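You operate a simulated robot arm through the tools that you are given. There is no shell and no other tool.

You run a simulated two-armed robot. Do the job below in one go: nothing can be reset, and whatever is moved stays where it is left.

TASK
When the eggs are done, cool the white egg in the blue mug.
Fine: at the green lamp switch off boiler and socket and unplug; dome and plug on the worktop; the other egg stays.
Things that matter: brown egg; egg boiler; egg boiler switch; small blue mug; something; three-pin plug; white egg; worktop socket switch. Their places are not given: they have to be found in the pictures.

It is judged by the outcome, as a careful person would: the job done as asked, and still so three seconds after it is handed in. It fails if anything else is knocked over, pushed out of place, dropped, spilled or broken.

THE ROBOT
Two 7-joint arms with three-finger grippers on one trunk that stands fixed in place. Base frame: the origin is at the foot of the trunk, x ahead of it, y to its left, z up. Readings come in m, rad, newtons and seconds.
The left shoulder is at [0.07, 0.165, 1.213], the right one opposite. With the tool pointing down near the work surface each hand reaches from about 0.38 to 0.88 m from the base axis, measured 20 degrees to its own side. Payload 3.91 kg a hand.
The TCP of each hand is the grasp point between the finger pads, 0.03 m short of the fingertips. In the tool frame z runs along the fingers and y along their closing line. The gripper opens to 0.116 m; its body begins 0.073 m behind the TCP.
Orientation is that of the tool frame in the base frame, as a unit quaternion [w, x, y, z]. With the fingers straight down and closing along the base's y, the tool's x points along the base's -x, its y along +y and its z along -z.

THE INTERFACE
- The arms move only by the tool servo_tool. It takes "left_motion", "right_motion" or both (then of equal length, played together; a hand with none holds still); each is a list of rows, each a list of 7 numbers: the turn, a rotation vector about the tool's x, y, z in rad, then the shift along the tool's x, y, z in mm, then the opening, from 0 (shut) to 1 (fully open). In form: [[ax, ay, az, dx, dy, dz, hand], ...]. A call has 1 to 20 rows; each row shifts and turns the commanded pose from where the row before left it, along the tool's axes as they then stand. Rows are played at 5 a second. More than 0.05 m and 0.15 rad between two rows, or a gripper value outside its range, and nothing of the call is played. Where a pose cannot be reached the arm comes as near as it can. A force on the tool above 40 N (or 10 N above the force at the start of the call, whichever is more), or a blocked arm, ends the call early, and 0.2 s more pass. The fingers move at their own pace (about 0.153 m/s each) and stop on an object; they squeeze with about 40 N. The grip force told is the motor's: it shows also when the fingers shut on nothing. Time passes only in rows, and 0.2 s behind the last, so rows that do not move let the fingers close. The reply holds the time, the measured pose of the TCP, the force on the tool along the base axes, the opening and the grip force, in the units named above and with some noise, with the torque about the TCP (base axes, N m) and any sound that the robot's microphone picked up, and new pictures: "pictures" is both (left out), scene, wrist or none (wrist: the cameras of the hands that moved).
- Cameras (640 x 400 px; columns grow to the right, rows downward): "scene" is now at [0.1178, 0.0386, 1.538]; the picture's right is [0.46, -0.89, 0.00], its down [-0.40, -0.21, -0.89] and it looks along [0.79, 0.41, -0.45] (base axes); focal length 319 px, centre (320, 200). "left" rides on the left gripper at [0.075, 0.017, -0.088] in its tool frame; the picture's right is [-0.22, 0.97, 0.00], its down [-0.70, -0.16, -0.70] and it looks along [-0.68, -0.16, 0.71] (tool axes); focal length 247 px, centre (320, 200). "right" rides on the right gripper at [0.052, 0.056, -0.088] in its tool frame; the picture's right is [-0.73, 0.68, 0.00], its down [-0.49, -0.52, -0.70] and it looks along [-0.48, -0.51, 0.71] (tool axes); focal length 247 px, centre (320, 200).
- lift_body(by): slides the trunk up (or, below 0, down) by that many m; the arms and the scene camera ride with it, the base frame stays. It gives what a move gives, with no picture.
- aim_head(pan, tilt): turns the head with the scene camera to pan (to the left, within 1.501 rad either way) and tilt (down, from -0.506 to 1.204), counted from straight ahead of the robot. It gives what a move gives, and a new picture of the scene camera.
- point_at(camera, pixels): for up to 12 pixels [column, row] of the newest picture of that camera ("zoom" is the newest enlarged one), the place [x, y, z] in the base frame of the surface seen there, good to about 0.003 m, but the place of the scene camera against the robot may be out by one fixed shift of up to 0.018 m in any direction. The clock stands still meanwhile.
- close_up(camera, box): a new picture of the part [left, top, right, bottom] of that camera's present view, enlarged. The clock stands still meanwhile.
- hand_in(): hands the job in; it is judged then, once.

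Leave the grippers open and the arms clear of the work at the hand-in unless told otherwise.

The tools are called after "Request:" as a command line: name --argument value ..., lists and objects as JSON in quotes. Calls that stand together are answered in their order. servo_tool: Moves the arms, as the interface text tells. Its arguments: {"type":"object","properties":{"left_motion":{"type":"array"},"right_motion":{"type":"array"},"pictures":{"type":"string","enum":["both","scene","wrist","none"]}},"required":[]} The other tools are called the same way: lift_body (by) moves the trunk up or down; aim_head (pan, tilt) turns the head that bears the scene camera; point_at (camera, pixels) gives the place of the surface under pixels of a picture; close_up (camera, box) takes an enlarged picture of a part of a camera's view; hand_in () hands the job in.

At the start:

```text
time_s: 0.0
left_tool_pos: [0.4539, 0.5762, 1.3415]
left_orientation: [0.0, 0.0, 1.0, -0.001]
left_contact_force: [-0.8, -0.3, 0.1]
left_ft_torque: [0.0, 0.01, -0.03]
left_finger_gap: 0.1159
left_finger_force: 0.0
right_tool_pos: [0.433, 0.0109, 1.2846]
right_orientation: [-0.001, 0.0, 1.0, 0.0]
right_contact_force: [0.2, 0.3, -0.2]
right_ft_torque: [-0.02, 0.04, -0.02]
right_finger_gap: 0.1162
right_finger_force: 0.1
trunk travel left (down, up): [-0.75, 0.09]
head pan, tilt (commanded): [0.482, 0.471]
```

scene: 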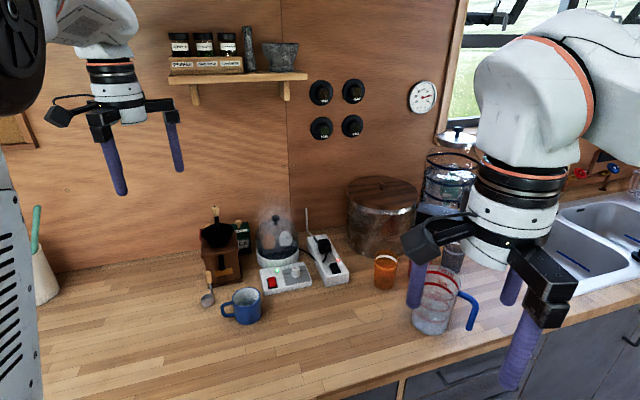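
right: 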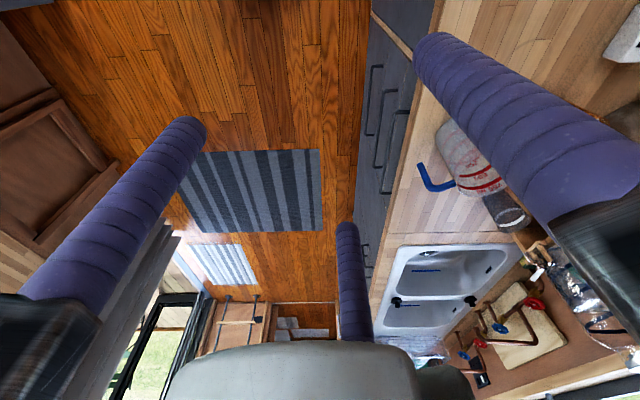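
left: 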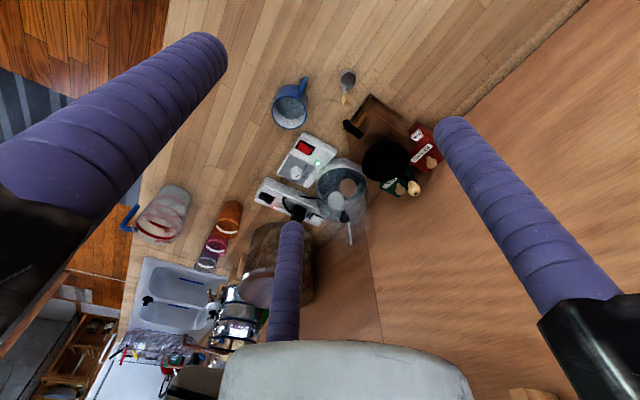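

I see an egg boiler with a steamy dome near (277,240), a white control box with a red switch near (286,278), a power strip near (327,260), and a blue mug at (243,306). I'll zoom in on this group.

Request:
close_up --camera "scene" --box '[190, 195, 370, 335]'

Request:
close_up --camera "left" --box '[240, 60, 460, 240]'

```text
2.86 times, centred on (280, 265) of scene
```

zoom: 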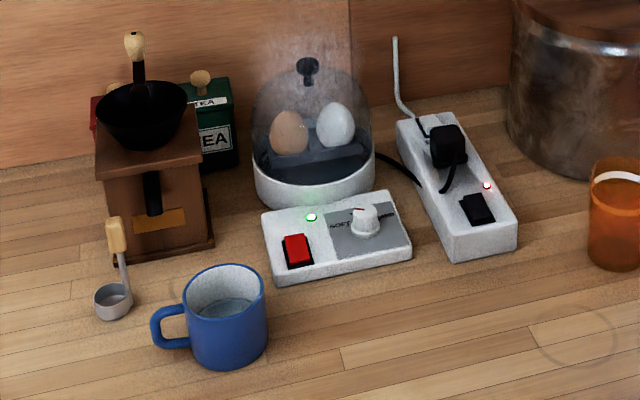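

```text
2.22 times, centred on (350, 150) of left
```

zoom: 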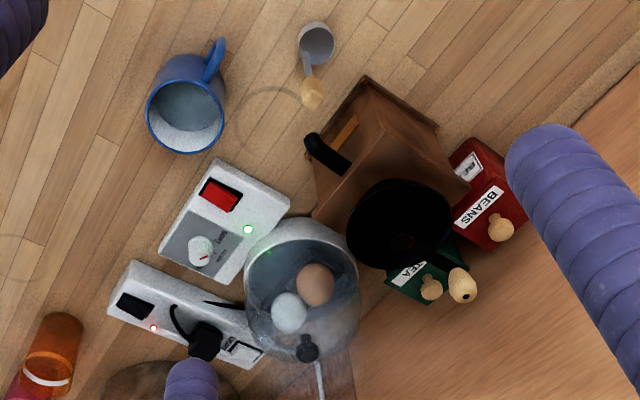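

The lamp on the control box already looks green at zoom (311,217) in the scene view. I'll take a closer look at it and measure the main things in the scene picture.

Request:
close_up --camera "scene" --box '[255, 245, 355, 300]'

Request:
point_at --camera "scene" --pixels '[[273, 283], [277, 271], [292, 270], [324, 268], [316, 246], [276, 214], [243, 296], [225, 313], [256, 310], [270, 235], [287, 238], [329, 275]]'

```text
6.40 times, centred on (305, 272) of scene
```

zoom: 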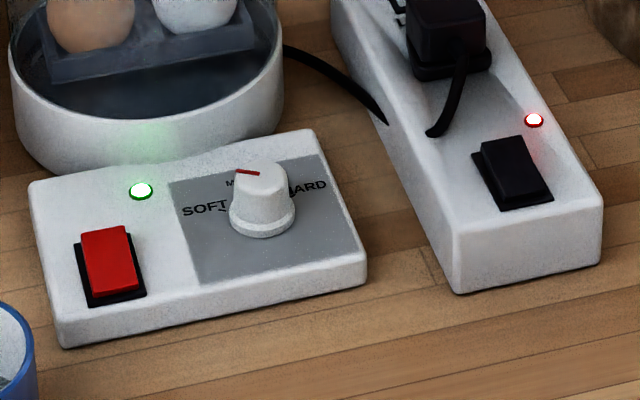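

```text
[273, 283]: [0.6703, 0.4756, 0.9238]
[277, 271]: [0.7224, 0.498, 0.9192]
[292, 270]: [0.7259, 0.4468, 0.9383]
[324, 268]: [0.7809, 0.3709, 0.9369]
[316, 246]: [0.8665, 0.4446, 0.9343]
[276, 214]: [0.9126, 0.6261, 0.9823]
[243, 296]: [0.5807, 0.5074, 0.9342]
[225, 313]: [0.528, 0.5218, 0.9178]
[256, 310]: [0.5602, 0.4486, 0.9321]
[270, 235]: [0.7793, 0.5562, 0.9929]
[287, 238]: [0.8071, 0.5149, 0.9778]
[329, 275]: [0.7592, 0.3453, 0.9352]
```

The lamp at zoom (140,190) is clearly lit green, so the eggs are done. The red rocker switches the boiler, and the black rocker beside the red lamp is the socket switch. The scene camera may be shifted, so I'll measure the same features with the left wrist camera to calibrate it.

Request:
point_at --camera "left" --pixels '[[305, 148], [317.6, 163], [296.4, 173], [266.7, 197.3], [275.2, 207.6], [299, 213], [344, 216.7], [336, 200.5], [347.7, 187.8], [272.5, 112], [305, 101], [291.4, 128]]'

Request:
point_at --camera "scene" --pixels '[[271.4, 281], [277, 270.4], [295, 267], [325, 270], [328, 264.5], [324, 245], [275.5, 219.5], [285.5, 237], [269, 237], [247, 330], [216, 315], [243, 288]]'

```text
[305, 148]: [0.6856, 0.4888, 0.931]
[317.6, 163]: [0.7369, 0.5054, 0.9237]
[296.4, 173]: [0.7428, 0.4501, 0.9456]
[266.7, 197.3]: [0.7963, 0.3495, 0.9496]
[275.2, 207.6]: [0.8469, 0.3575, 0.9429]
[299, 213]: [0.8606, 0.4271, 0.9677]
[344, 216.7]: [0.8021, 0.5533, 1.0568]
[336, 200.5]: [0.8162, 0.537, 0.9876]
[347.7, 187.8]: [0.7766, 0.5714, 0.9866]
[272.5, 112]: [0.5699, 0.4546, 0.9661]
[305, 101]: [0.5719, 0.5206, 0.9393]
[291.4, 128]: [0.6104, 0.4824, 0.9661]
```

```text
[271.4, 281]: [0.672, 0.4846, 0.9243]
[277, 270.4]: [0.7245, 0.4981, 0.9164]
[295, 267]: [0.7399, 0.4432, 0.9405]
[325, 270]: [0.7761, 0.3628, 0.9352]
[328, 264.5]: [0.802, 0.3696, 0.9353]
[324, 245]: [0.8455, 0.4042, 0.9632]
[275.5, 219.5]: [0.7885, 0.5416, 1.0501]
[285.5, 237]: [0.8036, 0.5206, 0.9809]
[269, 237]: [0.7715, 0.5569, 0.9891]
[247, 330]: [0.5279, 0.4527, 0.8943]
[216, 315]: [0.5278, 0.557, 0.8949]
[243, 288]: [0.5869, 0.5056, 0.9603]
```

The wrist readings give a steady scene-camera offset of about (+0.013, +0.007, +0.006). In the wrist frame:

| Thing | Position |
|---|---|
| Red rocker | ≈ (0.686, 0.488, 0.93) |
| Socket rocker | ≈ (0.789, 0.371, 0.94) |
| Plug | ≈ (0.86, 0.42, 0.97) |
| Dome knob | ≈ (0.802, 0.553, 1.057) |
| Mug rim centre | ≈ (0.57, 0.487, 0.966) |

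Next I'll bring the left hand to about (0.52, 0.53, 1.15), well above everything, for a close look with its camera.

Request:
servo_tool --left_motion '[[0, 0, 0, -13.8, -8.8, 39, 1], [0, 0, 0, -13.8, -8.8, 39, 1], [0, 0, 0, -13.8, -8.8, 39, 1], [0, 0, 0, -13.8, -8.8, 39, 1], [0, 0, 0, -13.8, -8.8, 39, 1]]' --pictures "both"

```text
time_s: 1.2
left_tool_pos: [0.5245, 0.5319, 1.1472]
left_orientation: [0.0, -0.001, 1.0, 0.0]
left_contact_force: [-0.6, 0.8, -0.4]
left_ft_torque: [-0.02, 0.0, 0.0]
left_finger_gap: 0.1159
left_finger_force: 0.1
right_tool_pos: [0.4351, 0.0103, 1.2821]
right_orientation: [-0.001, 0.0, 1.0, 0.001]
right_contact_force: [0.1, 0.6, -0.1]
right_ft_torque: [0.01, -0.02, 0.01]
right_finger_gap: 0.116
right_finger_force: 0.1
trunk travel left (down, up): [-0.75, 0.09]
head pan, tilt (commanded): [0.482, 0.471]
```

scene: 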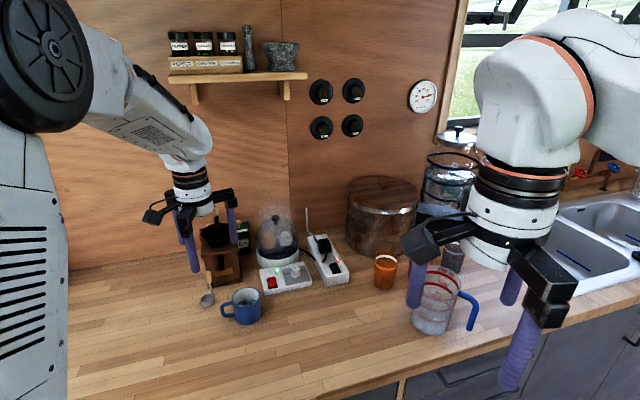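
left: 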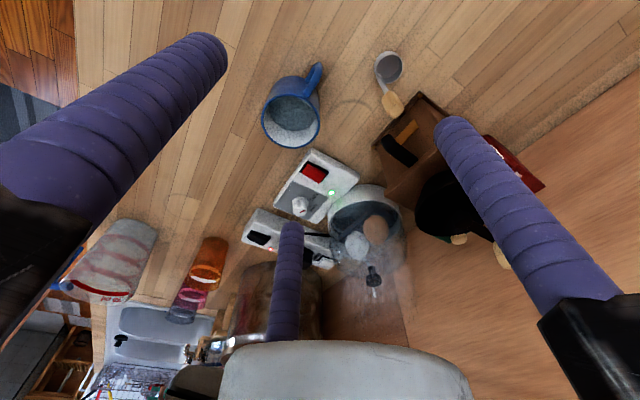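

The picture is upside-down (its bottom is far from the robot), but the control box sits at (315,185). I'll zoom in on the box and the strip.

Request:
close_up --camera "left" --box '[235, 140, 375, 230]'

Request:
close_up --camera "left" --box '[240, 190, 420, 310]'

```text
4.44 times, centred on (305, 185) of left
```

zoom: 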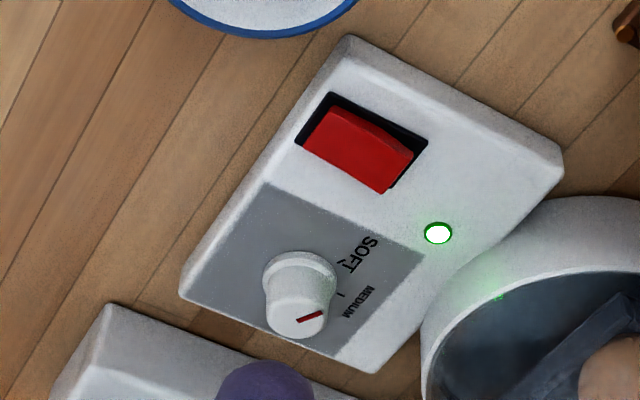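

```text
3.33 times, centred on (330, 250) of left
```

zoom: 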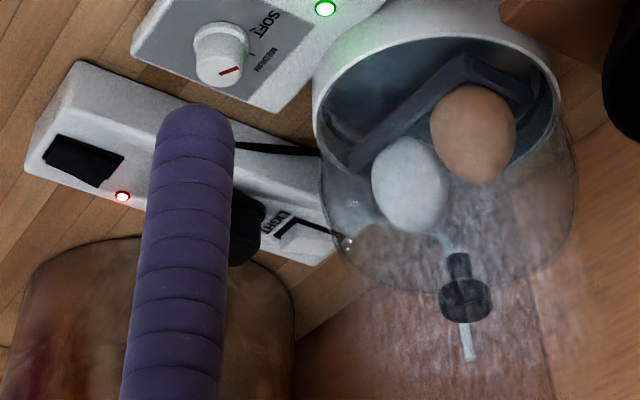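

I'll zoom further into the red rocker, the socket rocker and the plug to see which halves stand up.

Request:
close_up --camera "left" --box '[295, 155, 340, 183]'

Request:
close_up --camera "scene" --box '[255, 262, 300, 290]'

Request:
close_up --camera "scene" --box '[300, 225, 360, 290]'

Request:
close_up --camera "left" --box '[235, 220, 285, 255]'

```text
14.22 times, centred on (318, 169) of left
```

zoom: 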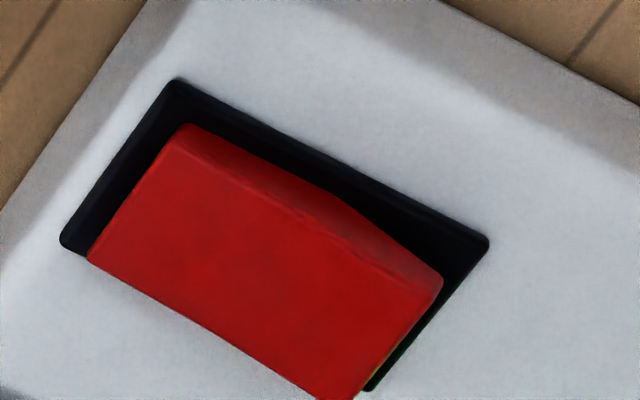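

```text
14.22 times, centred on (278, 276) of scene
```

zoom: 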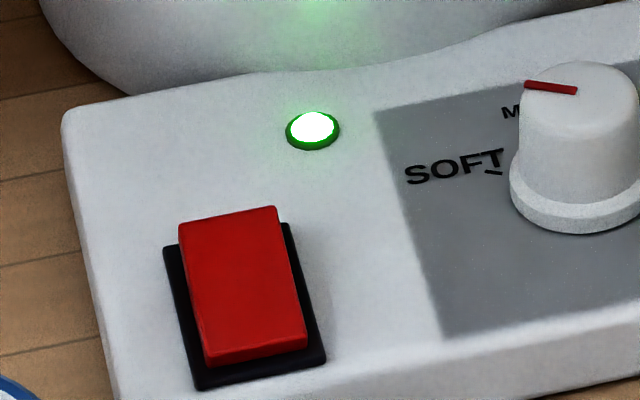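

```text
6.15 times, centred on (330, 258) of scene
```

zoom: 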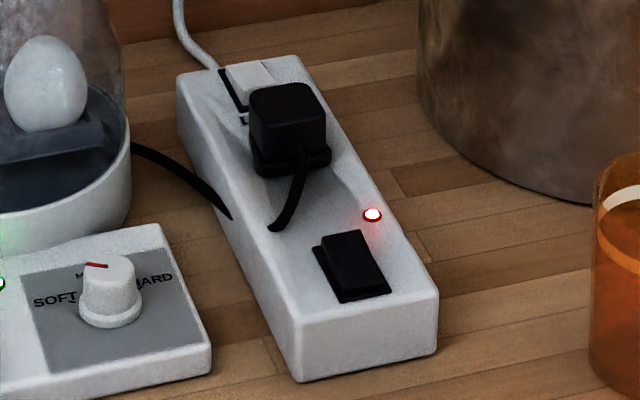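

```text
11.43 times, centred on (260, 238) of left
```

zoom: 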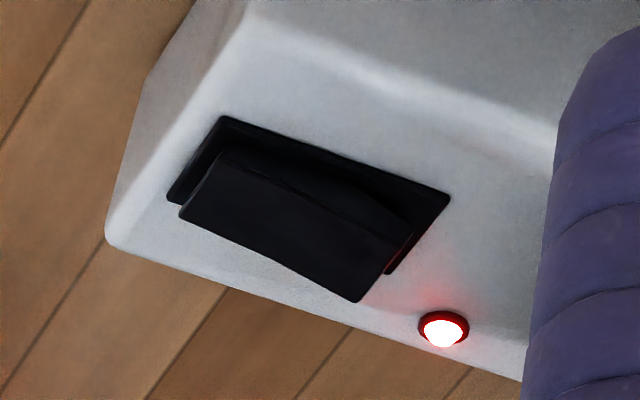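

Both rockers look tilted. I'll read surface heights along the black rocker in this newest zoom, then do the same for the red one.

Request:
point_at --camera "zoom" --pixels '[[230, 170], [205, 205], [260, 210], [300, 230], [340, 240], [375, 240], [350, 285], [280, 110], [150, 190], [430, 280], [443, 330], [300, 330]]'

Request:
close_up --camera "left" --box '[295, 155, 340, 183]'

```text
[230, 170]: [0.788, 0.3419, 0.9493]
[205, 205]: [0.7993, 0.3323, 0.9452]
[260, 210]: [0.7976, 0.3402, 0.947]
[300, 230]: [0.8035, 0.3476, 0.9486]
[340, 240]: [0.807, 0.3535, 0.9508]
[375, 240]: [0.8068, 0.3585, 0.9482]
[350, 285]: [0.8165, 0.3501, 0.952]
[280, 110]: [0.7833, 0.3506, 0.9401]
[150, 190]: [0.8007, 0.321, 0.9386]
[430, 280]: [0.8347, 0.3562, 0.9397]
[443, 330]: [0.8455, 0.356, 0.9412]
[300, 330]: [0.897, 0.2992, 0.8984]
```

```text
14.22 times, centred on (318, 169) of left
```

zoom: 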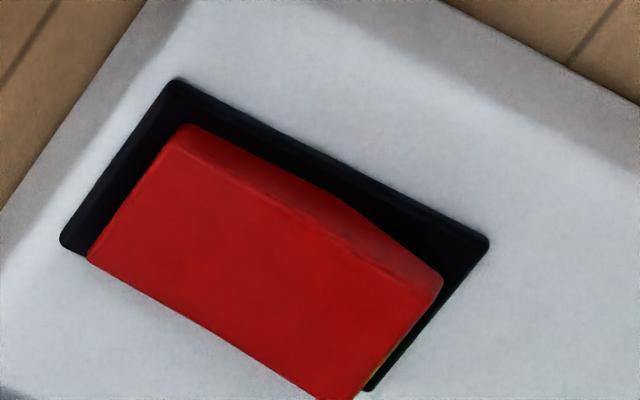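

Request:
point_at --camera "zoom" --pixels '[[180, 150], [110, 250], [160, 200], [220, 230], [280, 260], [340, 290], [400, 300], [340, 380], [330, 130], [560, 260], [30, 280], [470, 240]]'

Request:
close_up --camera "scene" --box '[320, 255, 355, 280]'

```text
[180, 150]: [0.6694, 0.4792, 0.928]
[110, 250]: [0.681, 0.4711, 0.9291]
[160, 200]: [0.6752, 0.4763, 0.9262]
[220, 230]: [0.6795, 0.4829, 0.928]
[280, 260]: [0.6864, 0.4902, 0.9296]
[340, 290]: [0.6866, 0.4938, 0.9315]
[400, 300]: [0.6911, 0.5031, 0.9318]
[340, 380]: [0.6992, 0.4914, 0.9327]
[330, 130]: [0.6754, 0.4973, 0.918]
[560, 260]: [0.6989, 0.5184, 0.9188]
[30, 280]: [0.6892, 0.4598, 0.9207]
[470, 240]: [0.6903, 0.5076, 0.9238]
```

```text
16.00 times, centred on (338, 268) of scene
```

zoom: 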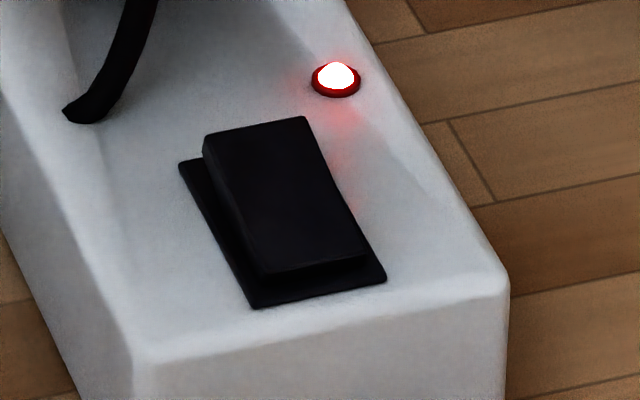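

In the scene zoom, the left side face of both rockers is thicker at the far end. So the far halves, toward the lamps, stand up and are the ones to press. I'll shut the left gripper here in free air to see the shape of the closed fingertips.

Request:
servo_tool --left_motion '[[0, 0, 0, 0, 0, 0, 0], [0, 0, 0, 0, 0, 0, 0], [0, 0, 0, 0, 0, 0, 0], [0, 0, 0, 0, 0, 0, 0]]' --pictures "both"

```text
time_s: 2.2
left_tool_pos: [0.5232, 0.5328, 1.1493]
left_orientation: [0.0, -0.001, 1.0, 0.0]
left_contact_force: [-0.9, -0.6, 0.8]
left_ft_torque: [0.01, 0.0, -0.03]
left_finger_gap: 0.0088
left_finger_force: 40.4
right_tool_pos: [0.4348, 0.0089, 1.2844]
right_orientation: [0.0, -0.001, 1.0, 0.0]
right_contact_force: [0.1, -0.1, -1.6]
right_ft_torque: [-0.02, -0.01, -0.02]
right_finger_gap: 0.116
right_finger_force: 0.0
trunk travel left (down, up): [-0.75, 0.09]
head pan, tilt (commanded): [0.482, 0.471]
```

scene: 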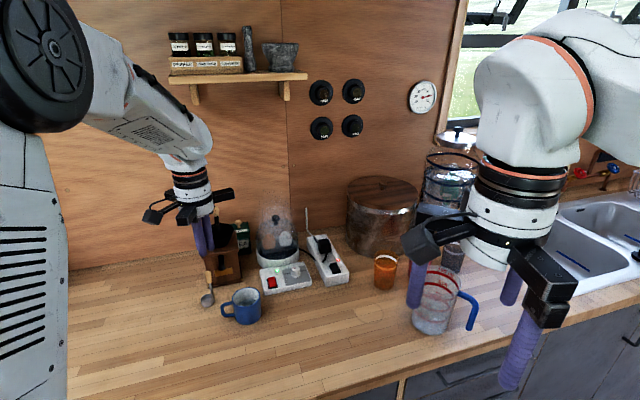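
left: 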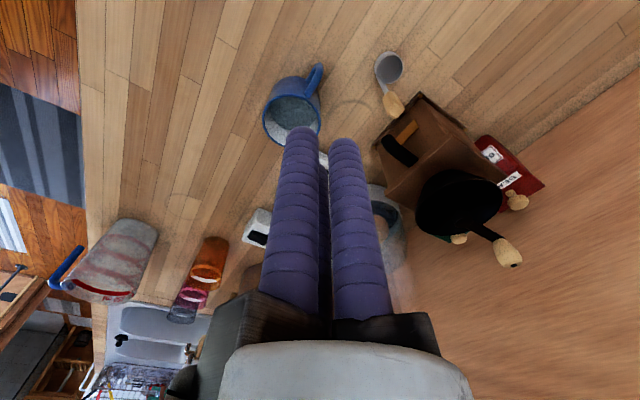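

The closed fingers form a tight cluster, and the finger nearest the robot will be lowest once I tilt the hand forward. I'll tilt the hand 0.42 rad along azimuth (0.84, 0.54). Then I'll bring the TCP to about (0.696, 0.496, 1.02), above the far end of the red rocker.

Request:
servo_tool --left_motion '[[-0.0757, -0.1178, 0, 0, 0, 0, 0], [-0.0757, -0.1178, 0, 0, 0, 0, 0], [-0.0757, -0.1178, 0, 0, 0, 0, 0], [0, 0, 0, -23.9, -14.2, 33.8, 0], [0, 0, 0, -23.9, -14.2, 33.8, 0], [0, 0, 0, -23.9, -14.2, 33.8, 0], [0, 0, 0, -23.9, -14.2, 33.8, 0], [0, 0, 0, -23.9, -14.2, 33.8, 0], [0, 0, 0, 0, 0, 0, 0]]' --pictures "both"

```text
time_s: 4.2
left_tool_pos: [0.6942, 0.4951, 1.0199]
left_orientation: [0.176, 0.001, 0.978, 0.113]
left_contact_force: [-0.9, 1.0, 0.4]
left_ft_torque: [0.01, -0.07, 0.01]
left_finger_gap: 0.009
left_finger_force: 40.0
right_tool_pos: [0.4319, 0.0096, 1.2846]
right_orientation: [0.0, 0.0, 1.0, 0.0]
right_contact_force: [-0.1, 1.2, 0.0]
right_ft_torque: [0.0, -0.04, -0.02]
right_finger_gap: 0.1162
right_finger_force: 0.0
trunk travel left (down, up): [-0.75, 0.09]
head pan, tilt (commanded): [0.482, 0.471]
```

scene: 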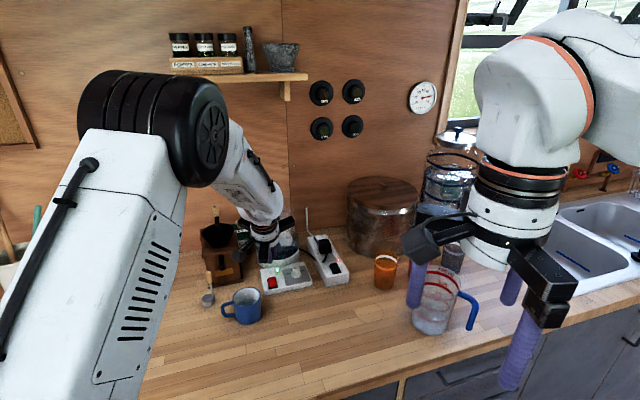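
left: 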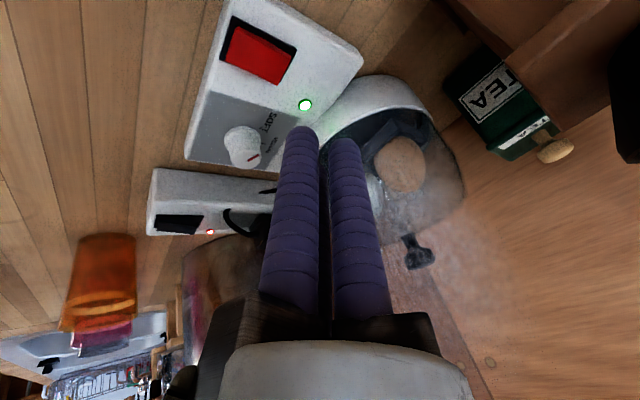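

The tilt worked as planned, with the TCP at (0.694, 0.495, 1.020). I'll check the scene close-up for the fingertip over the rocker before lowering.

Request:
close_up --camera "scene" --box '[235, 220, 335, 300]'

Request:
point_at --camera "left" --pixels '[[239, 36], [230, 50], [283, 62], [270, 78], [305, 105], [258, 53], [420, 243], [240, 150], [300, 130], [395, 165], [330, 90], [455, 150]]'

```text
5.00 times, centred on (285, 260) of scene
```

zoom: 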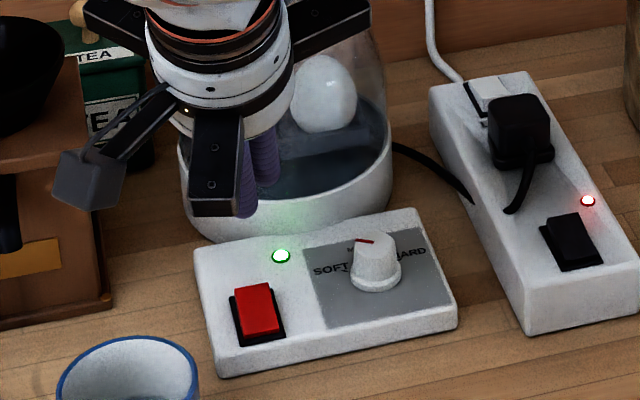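

```text
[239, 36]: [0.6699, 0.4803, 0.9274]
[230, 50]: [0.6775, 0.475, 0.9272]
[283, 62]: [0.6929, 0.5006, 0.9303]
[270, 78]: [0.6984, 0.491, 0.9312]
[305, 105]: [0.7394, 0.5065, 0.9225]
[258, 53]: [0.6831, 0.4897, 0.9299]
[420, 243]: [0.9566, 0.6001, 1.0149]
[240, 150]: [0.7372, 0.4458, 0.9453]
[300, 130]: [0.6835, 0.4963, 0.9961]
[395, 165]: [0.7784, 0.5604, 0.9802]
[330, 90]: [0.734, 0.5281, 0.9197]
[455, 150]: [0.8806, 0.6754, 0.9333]
```

The lowest point of the tilted finger is about 34 mm below the TCP at (0.690, 0.492), which is over the far half of the rocker. I'll lower straight down 40 mm and then in small steps.

Request:
servo_tool --left_motion '[[0, 0, 0, 6.86, -4.4, 18.26, 0], [0, 0, 0, 6.86, -4.4, 18.26, 0], [0, 0, 0, 1.03, -0.66, 2.74, 0], [0, 0, 0, 1.03, -0.66, 2.74, 0], [0, 0, 0, 0, 0, 0, 0]]' --pictures "both"

```text
time_s: 5.4
left_tool_pos: [0.6963, 0.4949, 0.9729]
left_orientation: [0.175, -0.001, 0.978, 0.114]
left_contact_force: [-0.5, -0.7, -0.2]
left_ft_torque: [-0.02, -0.02, 0.0]
left_finger_gap: 0.0091
left_finger_force: 39.9
right_tool_pos: [0.4343, 0.0089, 1.2836]
right_orientation: [0.0, 0.001, 1.0, 0.0]
right_contact_force: [-0.6, -0.7, -0.6]
right_ft_torque: [-0.05, -0.01, 0.01]
right_finger_gap: 0.1159
right_finger_force: 0.0
trunk travel left (down, up): [-0.75, 0.09]
head pan, tilt (commanded): [0.482, 0.471]
```

scene: 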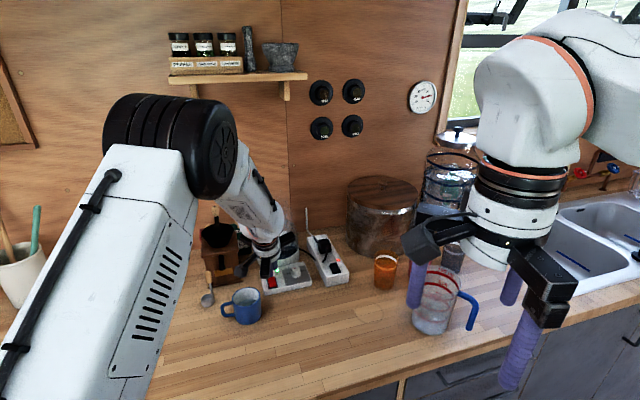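
left: 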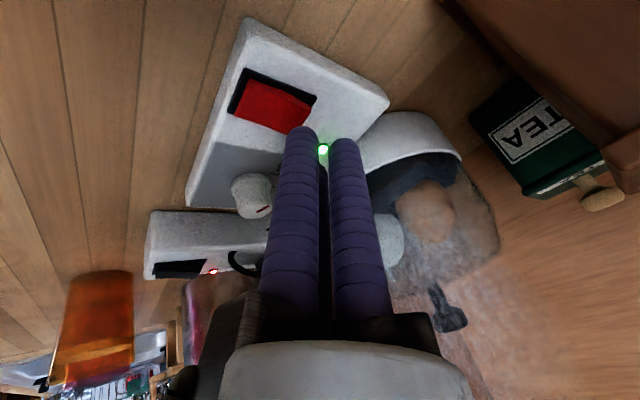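

The fingertip is just above the far end of the red rocker (tip at wrist pixel (300,130)) with no contact yet. I'll continue down in 2–3 mm steps.

Request:
servo_tool --left_motion '[[0, 0, 0, 0.86, -0.55, 2.28, 0], [0, 0, 0, 0.86, -0.55, 2.28, 0], [0, 0, 0, 0.69, -0.44, 1.83, 0], [0, 0, 0, 0.69, -0.44, 1.83, 0], [0, 0, 0, 0, 0, 0, 0]]' --pictures "wrist"

Request:
close_up --camera "scene" --box '[235, 220, 335, 300]'

```text
time_s: 6.6
left_tool_pos: [0.695, 0.4942, 0.9614]
left_orientation: [0.174, 0.001, 0.978, 0.113]
left_contact_force: [0.0, 0.3, -0.3]
left_ft_torque: [-0.04, 0.01, 0.0]
left_finger_gap: 0.009
left_finger_force: 39.9
right_tool_pos: [0.4334, 0.0092, 1.2841]
right_orientation: [0.0, -0.001, 1.0, 0.0]
right_contact_force: [0.5, 0.4, -0.3]
right_ft_torque: [0.01, 0.03, 0.02]
right_finger_gap: 0.1159
right_finger_force: 0.0
trunk travel left (down, up): [-0.75, 0.09]
head pan, tilt (commanded): [0.482, 0.471]
```

left: 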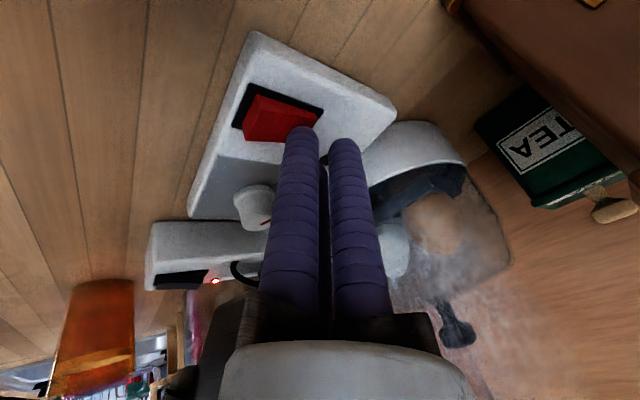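

```text
5.00 times, centred on (285, 260) of scene
```

zoom: 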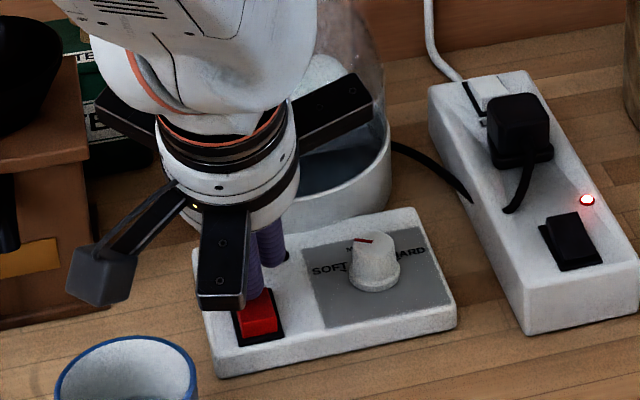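

The green lamp has gone dark and the rocker now tilts the other way, so the boiler is off. I'll lift 80 mm straight up and verify.

Request:
servo_tool --left_motion '[[0, 0, 0, -6.86, 4.4, -18.26, 0], [0, 0, 0, -10.3, 6.6, -27.4, 0], [0, 0, 0, -10.3, 6.6, -27.4, 0], [0, 0, 0, 0, 0, 0, 0]]' --pictures "wrist"

Request:
close_up --camera "scene" --box '[255, 240, 355, 300]'

```text
time_s: 7.6
left_tool_pos: [0.6962, 0.4954, 1.0425]
left_orientation: [0.175, 0.0, 0.978, 0.112]
left_contact_force: [0.2, 0.4, -0.5]
left_ft_torque: [0.0, 0.0, 0.0]
left_finger_gap: 0.0088
left_finger_force: 39.9
right_tool_pos: [0.433, 0.009, 1.2833]
right_orientation: [-0.001, 0.0, 1.0, 0.0]
right_contact_force: [0.1, 0.8, -1.4]
right_ft_torque: [0.01, -0.02, 0.01]
right_finger_gap: 0.116
right_finger_force: 0.2
trunk travel left (down, up): [-0.75, 0.09]
head pan, tilt (commanded): [0.482, 0.471]
```

left: 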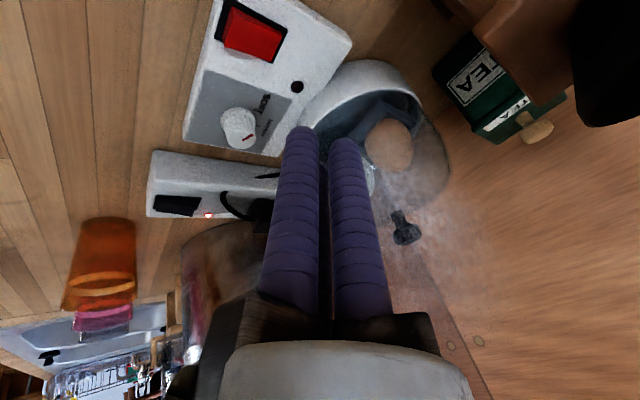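

```text
6.40 times, centred on (305, 270) of scene
```

zoom: 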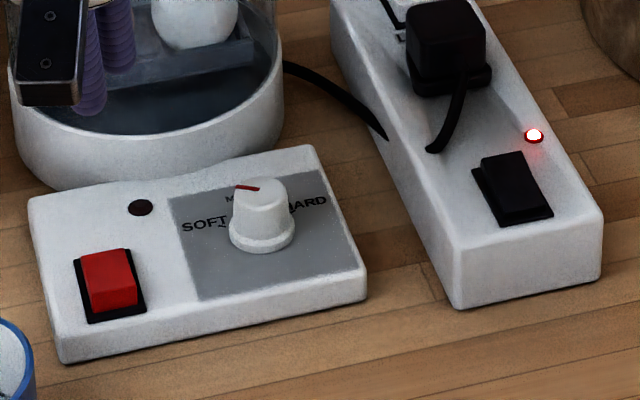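

The boiler rocker is flipped and its lamp is dark. Next is the black socket rocker, at about (177,205) in the wrist view. I'll zoom there and measure it again.

Request:
close_up --camera "left" --box '[145, 185, 220, 230]'

```text
8.53 times, centred on (182, 208) of left
```

zoom: 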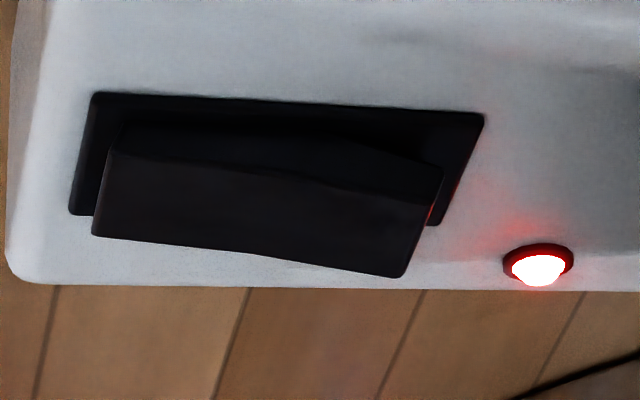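

Request:
point_at --camera "zoom" --pixels '[[115, 165], [105, 225], [200, 205], [300, 225], [430, 205], [395, 265], [360, 220], [280, 50], [92, 100], [480, 118], [75, 210], [540, 265]]'

```text
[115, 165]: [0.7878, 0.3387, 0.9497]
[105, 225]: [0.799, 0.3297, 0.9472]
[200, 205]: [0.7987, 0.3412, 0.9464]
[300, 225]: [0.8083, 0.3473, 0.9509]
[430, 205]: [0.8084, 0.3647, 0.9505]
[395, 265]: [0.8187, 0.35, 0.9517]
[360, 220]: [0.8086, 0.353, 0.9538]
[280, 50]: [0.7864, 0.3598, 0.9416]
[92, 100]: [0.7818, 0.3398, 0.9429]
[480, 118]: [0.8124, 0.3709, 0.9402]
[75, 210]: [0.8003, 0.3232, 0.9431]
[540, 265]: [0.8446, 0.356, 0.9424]
```

The far half of the black rocker is centred near (0.8095, 0.3525, 0.951). Before moving I'll check where the copper pot and the plug are, so the hand body stays clear of them.

Request:
point_at --camera "scene" --pixels '[[349, 235], [383, 190], [349, 192], [370, 250], [416, 200], [383, 180], [323, 240], [316, 239], [386, 270], [377, 283], [440, 225], [309, 215]]'

Request:
close_up --camera "scene" --box '[290, 170, 450, 300]'

```text
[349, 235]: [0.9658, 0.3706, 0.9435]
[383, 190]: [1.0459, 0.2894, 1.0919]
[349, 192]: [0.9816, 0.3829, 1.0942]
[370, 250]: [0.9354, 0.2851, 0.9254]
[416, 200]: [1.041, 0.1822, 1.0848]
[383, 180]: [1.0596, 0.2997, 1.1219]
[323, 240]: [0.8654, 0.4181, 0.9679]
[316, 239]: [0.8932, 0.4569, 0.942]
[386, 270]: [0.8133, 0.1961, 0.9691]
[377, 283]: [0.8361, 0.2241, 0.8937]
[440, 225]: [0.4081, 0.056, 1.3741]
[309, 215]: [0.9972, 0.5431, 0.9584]
```

```text
3.08 times, centred on (370, 235) of scene
```

zoom: 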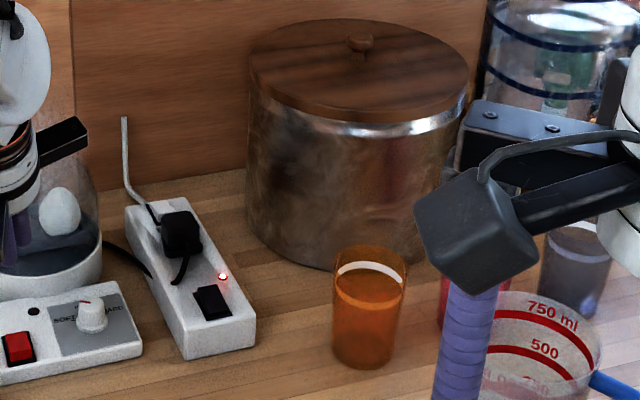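

The pot's near face is about 0.15 m beyond the switch, so the back-leaning hand clears it. I'll move over to (0.814, 0.355, 1.02), above the far half of the black rocker.

Request:
servo_tool --left_motion '[[0, 0, 0, -27.1, -36.5, 7.55, 0], [0, 0, 0, -27.1, -36.5, 7.55, 0], [0, 0, 0, -27.1, -36.5, 7.55, 0], [0, 0, 0, -27.1, -36.5, 7.55, 0], [0, 0, 0, 0, 0, 0, 0]]' --pictures "both"

Request:
close_up --camera "scene" --box '[270, 215, 370, 295]'

```text
time_s: 8.8
left_tool_pos: [0.8119, 0.3547, 1.0221]
left_orientation: [0.176, 0.0, 0.978, 0.113]
left_contact_force: [0.2, 0.5, 0.3]
left_ft_torque: [-0.04, -0.02, -0.02]
left_finger_gap: 0.009
left_finger_force: 40.1
right_tool_pos: [0.4329, 0.0103, 1.2842]
right_orientation: [0.0, 0.0, 1.0, 0.001]
right_contact_force: [-0.2, 1.0, 0.5]
right_ft_torque: [-0.02, -0.04, 0.03]
right_finger_gap: 0.1159
right_finger_force: 0.0
trunk travel left (down, up): [-0.75, 0.09]
head pan, tilt (commanded): [0.482, 0.471]
```

scene: 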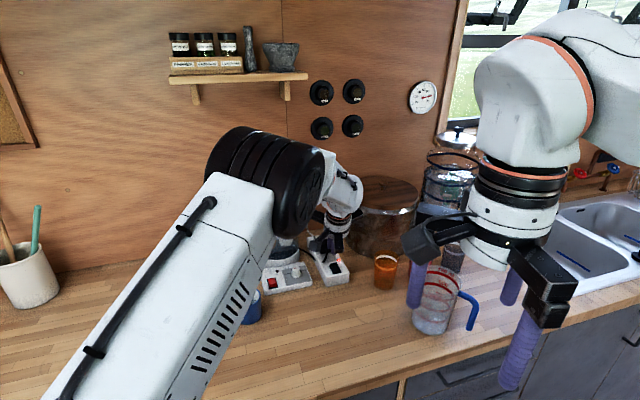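
left: 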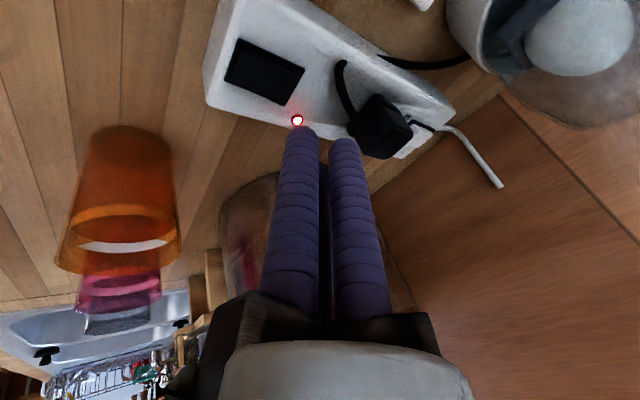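

```text
5.00 times, centred on (320, 255) of scene
```

zoom: 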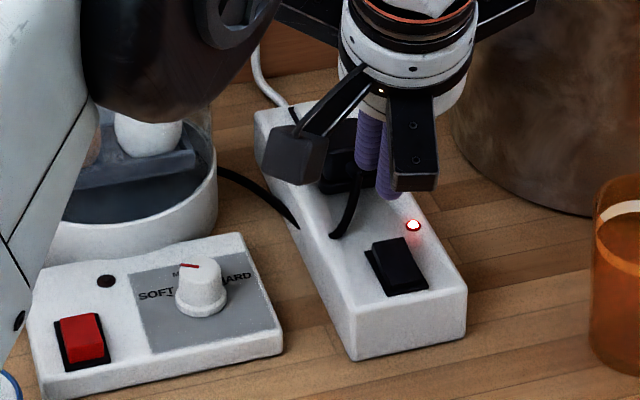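

The fingertip hovers above and beyond the rocker. I'll re-measure the rocker corners from this closer wrist view and check the height of the left elbow above the mug and boiler.

Request:
point_at --camera "left" --pixels '[[240, 52], [229, 78], [300, 73], [285, 100], [264, 75], [297, 119], [302, 135], [380, 127], [350, 85], [410, 130], [490, 40], [375, 105]]'

Request:
point_at --camera "scene" --pixels '[[262, 200], [290, 225], [250, 230], [265, 270], [240, 290], [320, 180], [345, 200], [330, 170]]'

```text
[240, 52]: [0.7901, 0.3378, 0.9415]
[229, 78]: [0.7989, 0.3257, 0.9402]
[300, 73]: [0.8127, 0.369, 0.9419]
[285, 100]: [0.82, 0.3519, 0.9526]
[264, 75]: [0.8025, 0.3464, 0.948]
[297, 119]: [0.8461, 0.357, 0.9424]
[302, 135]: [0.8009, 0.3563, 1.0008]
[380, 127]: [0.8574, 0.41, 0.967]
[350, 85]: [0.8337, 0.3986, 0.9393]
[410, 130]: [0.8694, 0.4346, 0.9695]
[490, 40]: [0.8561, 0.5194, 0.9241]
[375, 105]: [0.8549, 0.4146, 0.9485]
```

```text
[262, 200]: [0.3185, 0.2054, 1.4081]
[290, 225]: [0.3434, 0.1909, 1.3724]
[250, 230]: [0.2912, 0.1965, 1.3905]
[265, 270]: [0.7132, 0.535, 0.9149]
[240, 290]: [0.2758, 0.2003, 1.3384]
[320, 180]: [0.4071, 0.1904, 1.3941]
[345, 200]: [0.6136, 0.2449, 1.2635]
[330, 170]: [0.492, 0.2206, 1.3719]
```

The elbow is high (z ≈ 1.37), so it's clear. I'll lower onto the far half of the black rocker: two 14 mm rows, then 3 mm rows.

Request:
servo_tool --left_motion '[[0, 0, 0, 3.0, -2.2, 13.6, 0], [0, 0, 0, 4.8, -3.1, 12.8, 0], [0, 0, 0, 1.03, -0.66, 2.74, 0], [0, 0, 0, 1.03, -0.66, 2.74, 0], [0, 0, 0, 1.03, -0.66, 2.74, 0], [0, 0, 0, 1.03, -0.66, 2.74, 0], [0, 0, 0, 0.86, -0.55, 2.28, 0], [0, 0, 0, 0, 0, 0, 0]]' --pictures "wrist"

Request:
close_up --camera "scene" --box '[270, 215, 370, 295]'

```text
time_s: 10.6
left_tool_pos: [0.816, 0.3567, 0.9809]
left_orientation: [0.177, -0.001, 0.978, 0.114]
left_contact_force: [1.2, 0.7, 8.0]
left_ft_torque: [0.03, -0.02, 0.04]
left_finger_gap: 0.0088
left_finger_force: 40.4
right_tool_pos: [0.4332, 0.0086, 1.2834]
right_orientation: [0.0, 0.001, 1.0, 0.0]
right_contact_force: [-0.5, 0.2, -0.4]
right_ft_torque: [0.0, -0.01, -0.03]
right_finger_gap: 0.1161
right_finger_force: 0.1
trunk travel left (down, up): [-0.75, 0.09]
head pan, tilt (commanded): [0.482, 0.471]
```

left: 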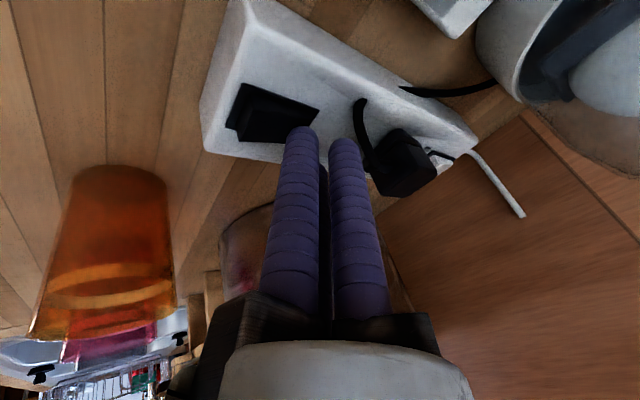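

```text
5.00 times, centred on (320, 255) of scene
```

zoom: 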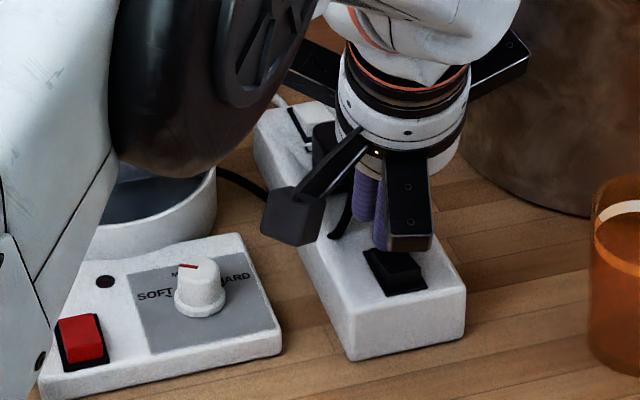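

There's 8 N of contact and the near end of the rocker now stands up, so it seems to have flipped. I'll lift and check the red lamp.

Request:
servo_tool --left_motion '[[0, 0, 0, -6.86, 4.4, -18.26, 0], [0, 0, 0, -10.3, 6.6, -27.4, 0], [0, 0, 0, 0, 0, 0, 0]]' --pictures "wrist"

Request:
close_up --camera "scene" --box '[270, 215, 370, 295]'

```text
time_s: 11.4
left_tool_pos: [0.8168, 0.3583, 1.0277]
left_orientation: [0.174, 0.001, 0.978, 0.113]
left_contact_force: [0.4, 0.1, -0.3]
left_ft_torque: [0.0, -0.01, 0.06]
left_finger_gap: 0.009
left_finger_force: 39.5
right_tool_pos: [0.4356, 0.0102, 1.2836]
right_orientation: [-0.001, 0.0, 1.0, 0.0]
right_contact_force: [0.7, -0.1, 0.1]
right_ft_torque: [-0.04, 0.02, 0.01]
right_finger_gap: 0.1162
right_finger_force: 0.1
trunk travel left (down, up): [-0.75, 0.09]
head pan, tilt (commanded): [0.482, 0.471]
```

left: 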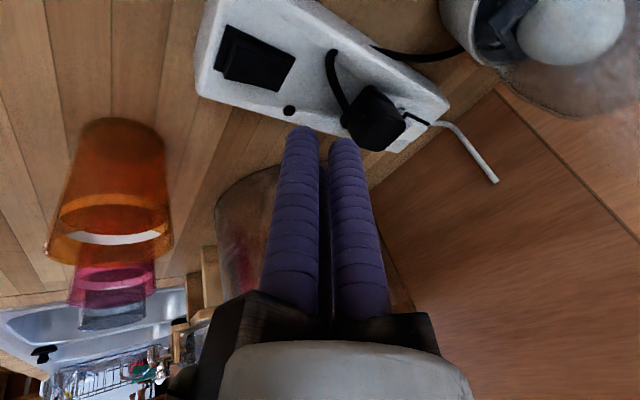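

```text
5.00 times, centred on (320, 255) of scene
```

zoom: 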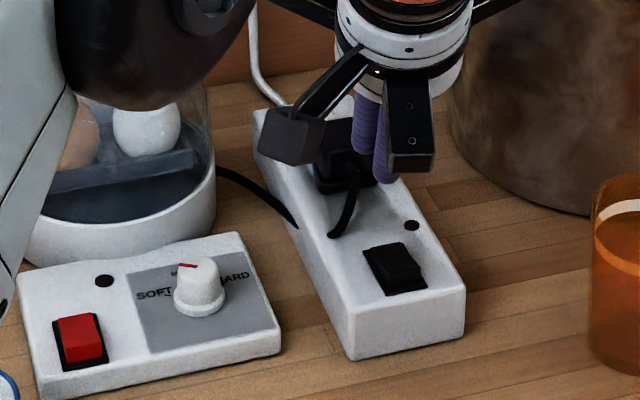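

Both lamps are dark, so the boiler and the socket are off. Next is the plug, at (375,118) in the wrist view, with its cord leaving toward the switch side and a white "LIGHT" rocker beyond it. I'll zoom in and measure.

Request:
close_up --camera "left" --box '[310, 30, 470, 160]'

```text
3.08 times, centred on (390, 95) of left
```

zoom: 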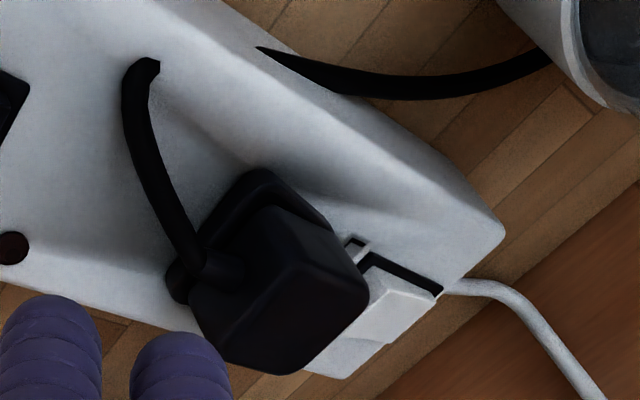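

Request:
point_at --camera "zoom" --pixels '[[290, 225], [355, 290], [290, 360], [215, 310], [285, 290], [260, 185], [205, 255], [180, 290], [400, 310], [355, 255], [150, 70], [440, 290]]'

Request:
close_up --camera "scene" --box '[300, 225, 350, 265]'

```text
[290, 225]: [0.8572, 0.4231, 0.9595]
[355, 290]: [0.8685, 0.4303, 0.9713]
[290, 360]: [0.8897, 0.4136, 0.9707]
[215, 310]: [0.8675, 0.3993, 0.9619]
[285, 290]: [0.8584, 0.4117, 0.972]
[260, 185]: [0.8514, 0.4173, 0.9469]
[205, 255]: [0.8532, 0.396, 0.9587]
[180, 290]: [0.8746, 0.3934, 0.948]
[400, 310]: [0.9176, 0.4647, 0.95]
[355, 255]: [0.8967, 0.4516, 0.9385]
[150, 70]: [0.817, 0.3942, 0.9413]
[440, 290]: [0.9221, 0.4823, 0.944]
```

```text
10.00 times, centred on (325, 245) of scene
```

zoom: 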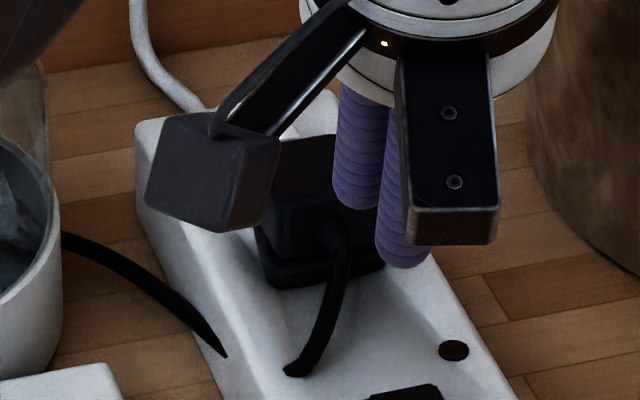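

I measured the plug body at about 30 × 32 mm, centred near (0.870, 0.414), with its top at z ≈ 0.972. The cord leaves on the switch side and the LIGHT rocker starts about 3 cm behind it. I'll raise the hand, straighten it to vertical and yaw +79°. That puts the fingers on the plug's far, left and right faces and turns the camera away from the dome.

Request:
servo_tool --left_motion '[[0, 0, 0, -10.3, 6.6, -27.4, 0], [0, 0, 0, -13.7, 8.8, -36.5, 0], [0.0757, 0.1178, 0, 0, 0, 0, 0.2], [0.0757, 0.1178, 0, 0, 0, 0, 0.43], [0.0757, 0.1178, 0, 0, 0, 0, 0.43], [0, 0, -0.1379, 0, 0, 0, 0.43], [0, 0, -0.1379, 0, 0, 0, 0.43], [0, 0, -0.1379, 0, 0, 0, 0.43], [0, 0, -0.1379, 0, 0, 0, 0.43], [0, 0, -0.1379, 0, 0, 0, 0.43], [0, 0, -0.1379, 0, 0, 0, 0.43], [0, 0, -0.1379, 0, 0, 0, 0.43], [0, 0, -0.1379, 0, 0, 0, 0.43], [0, 0, -0.1379, 0, 0, 0, 0.43], [0, 0, -0.1379, 0, 0, 0, 0.43]]' --pictures "both"

```text
time_s: 14.6
left_tool_pos: [0.8154, 0.3569, 1.1002]
left_orientation: [0.0, -0.637, 0.771, 0.0]
left_contact_force: [0.0, -0.2, -0.3]
left_ft_torque: [0.03, 0.02, -0.01]
left_finger_gap: 0.0499
left_finger_force: 0.1
right_tool_pos: [0.4331, 0.0089, 1.2841]
right_orientation: [0.0, 0.0, 1.0, 0.0]
right_contact_force: [0.2, -0.6, 0.6]
right_ft_torque: [-0.01, 0.02, -0.01]
right_finger_gap: 0.1162
right_finger_force: 0.0
trunk travel left (down, up): [-0.75, 0.09]
head pan, tilt (commanded): [0.482, 0.471]
```

scene: 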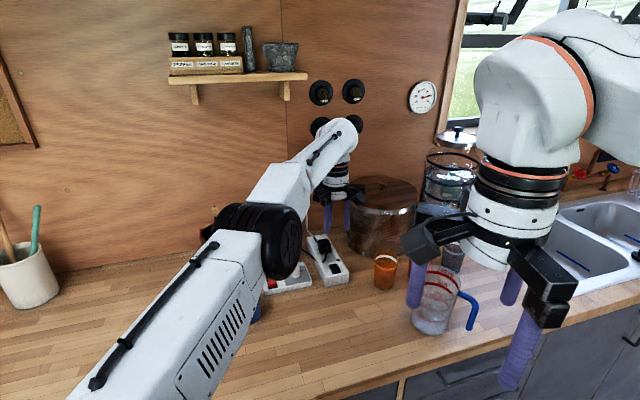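
left: 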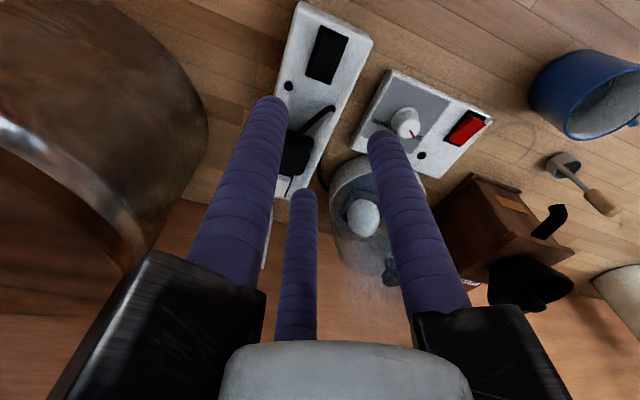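

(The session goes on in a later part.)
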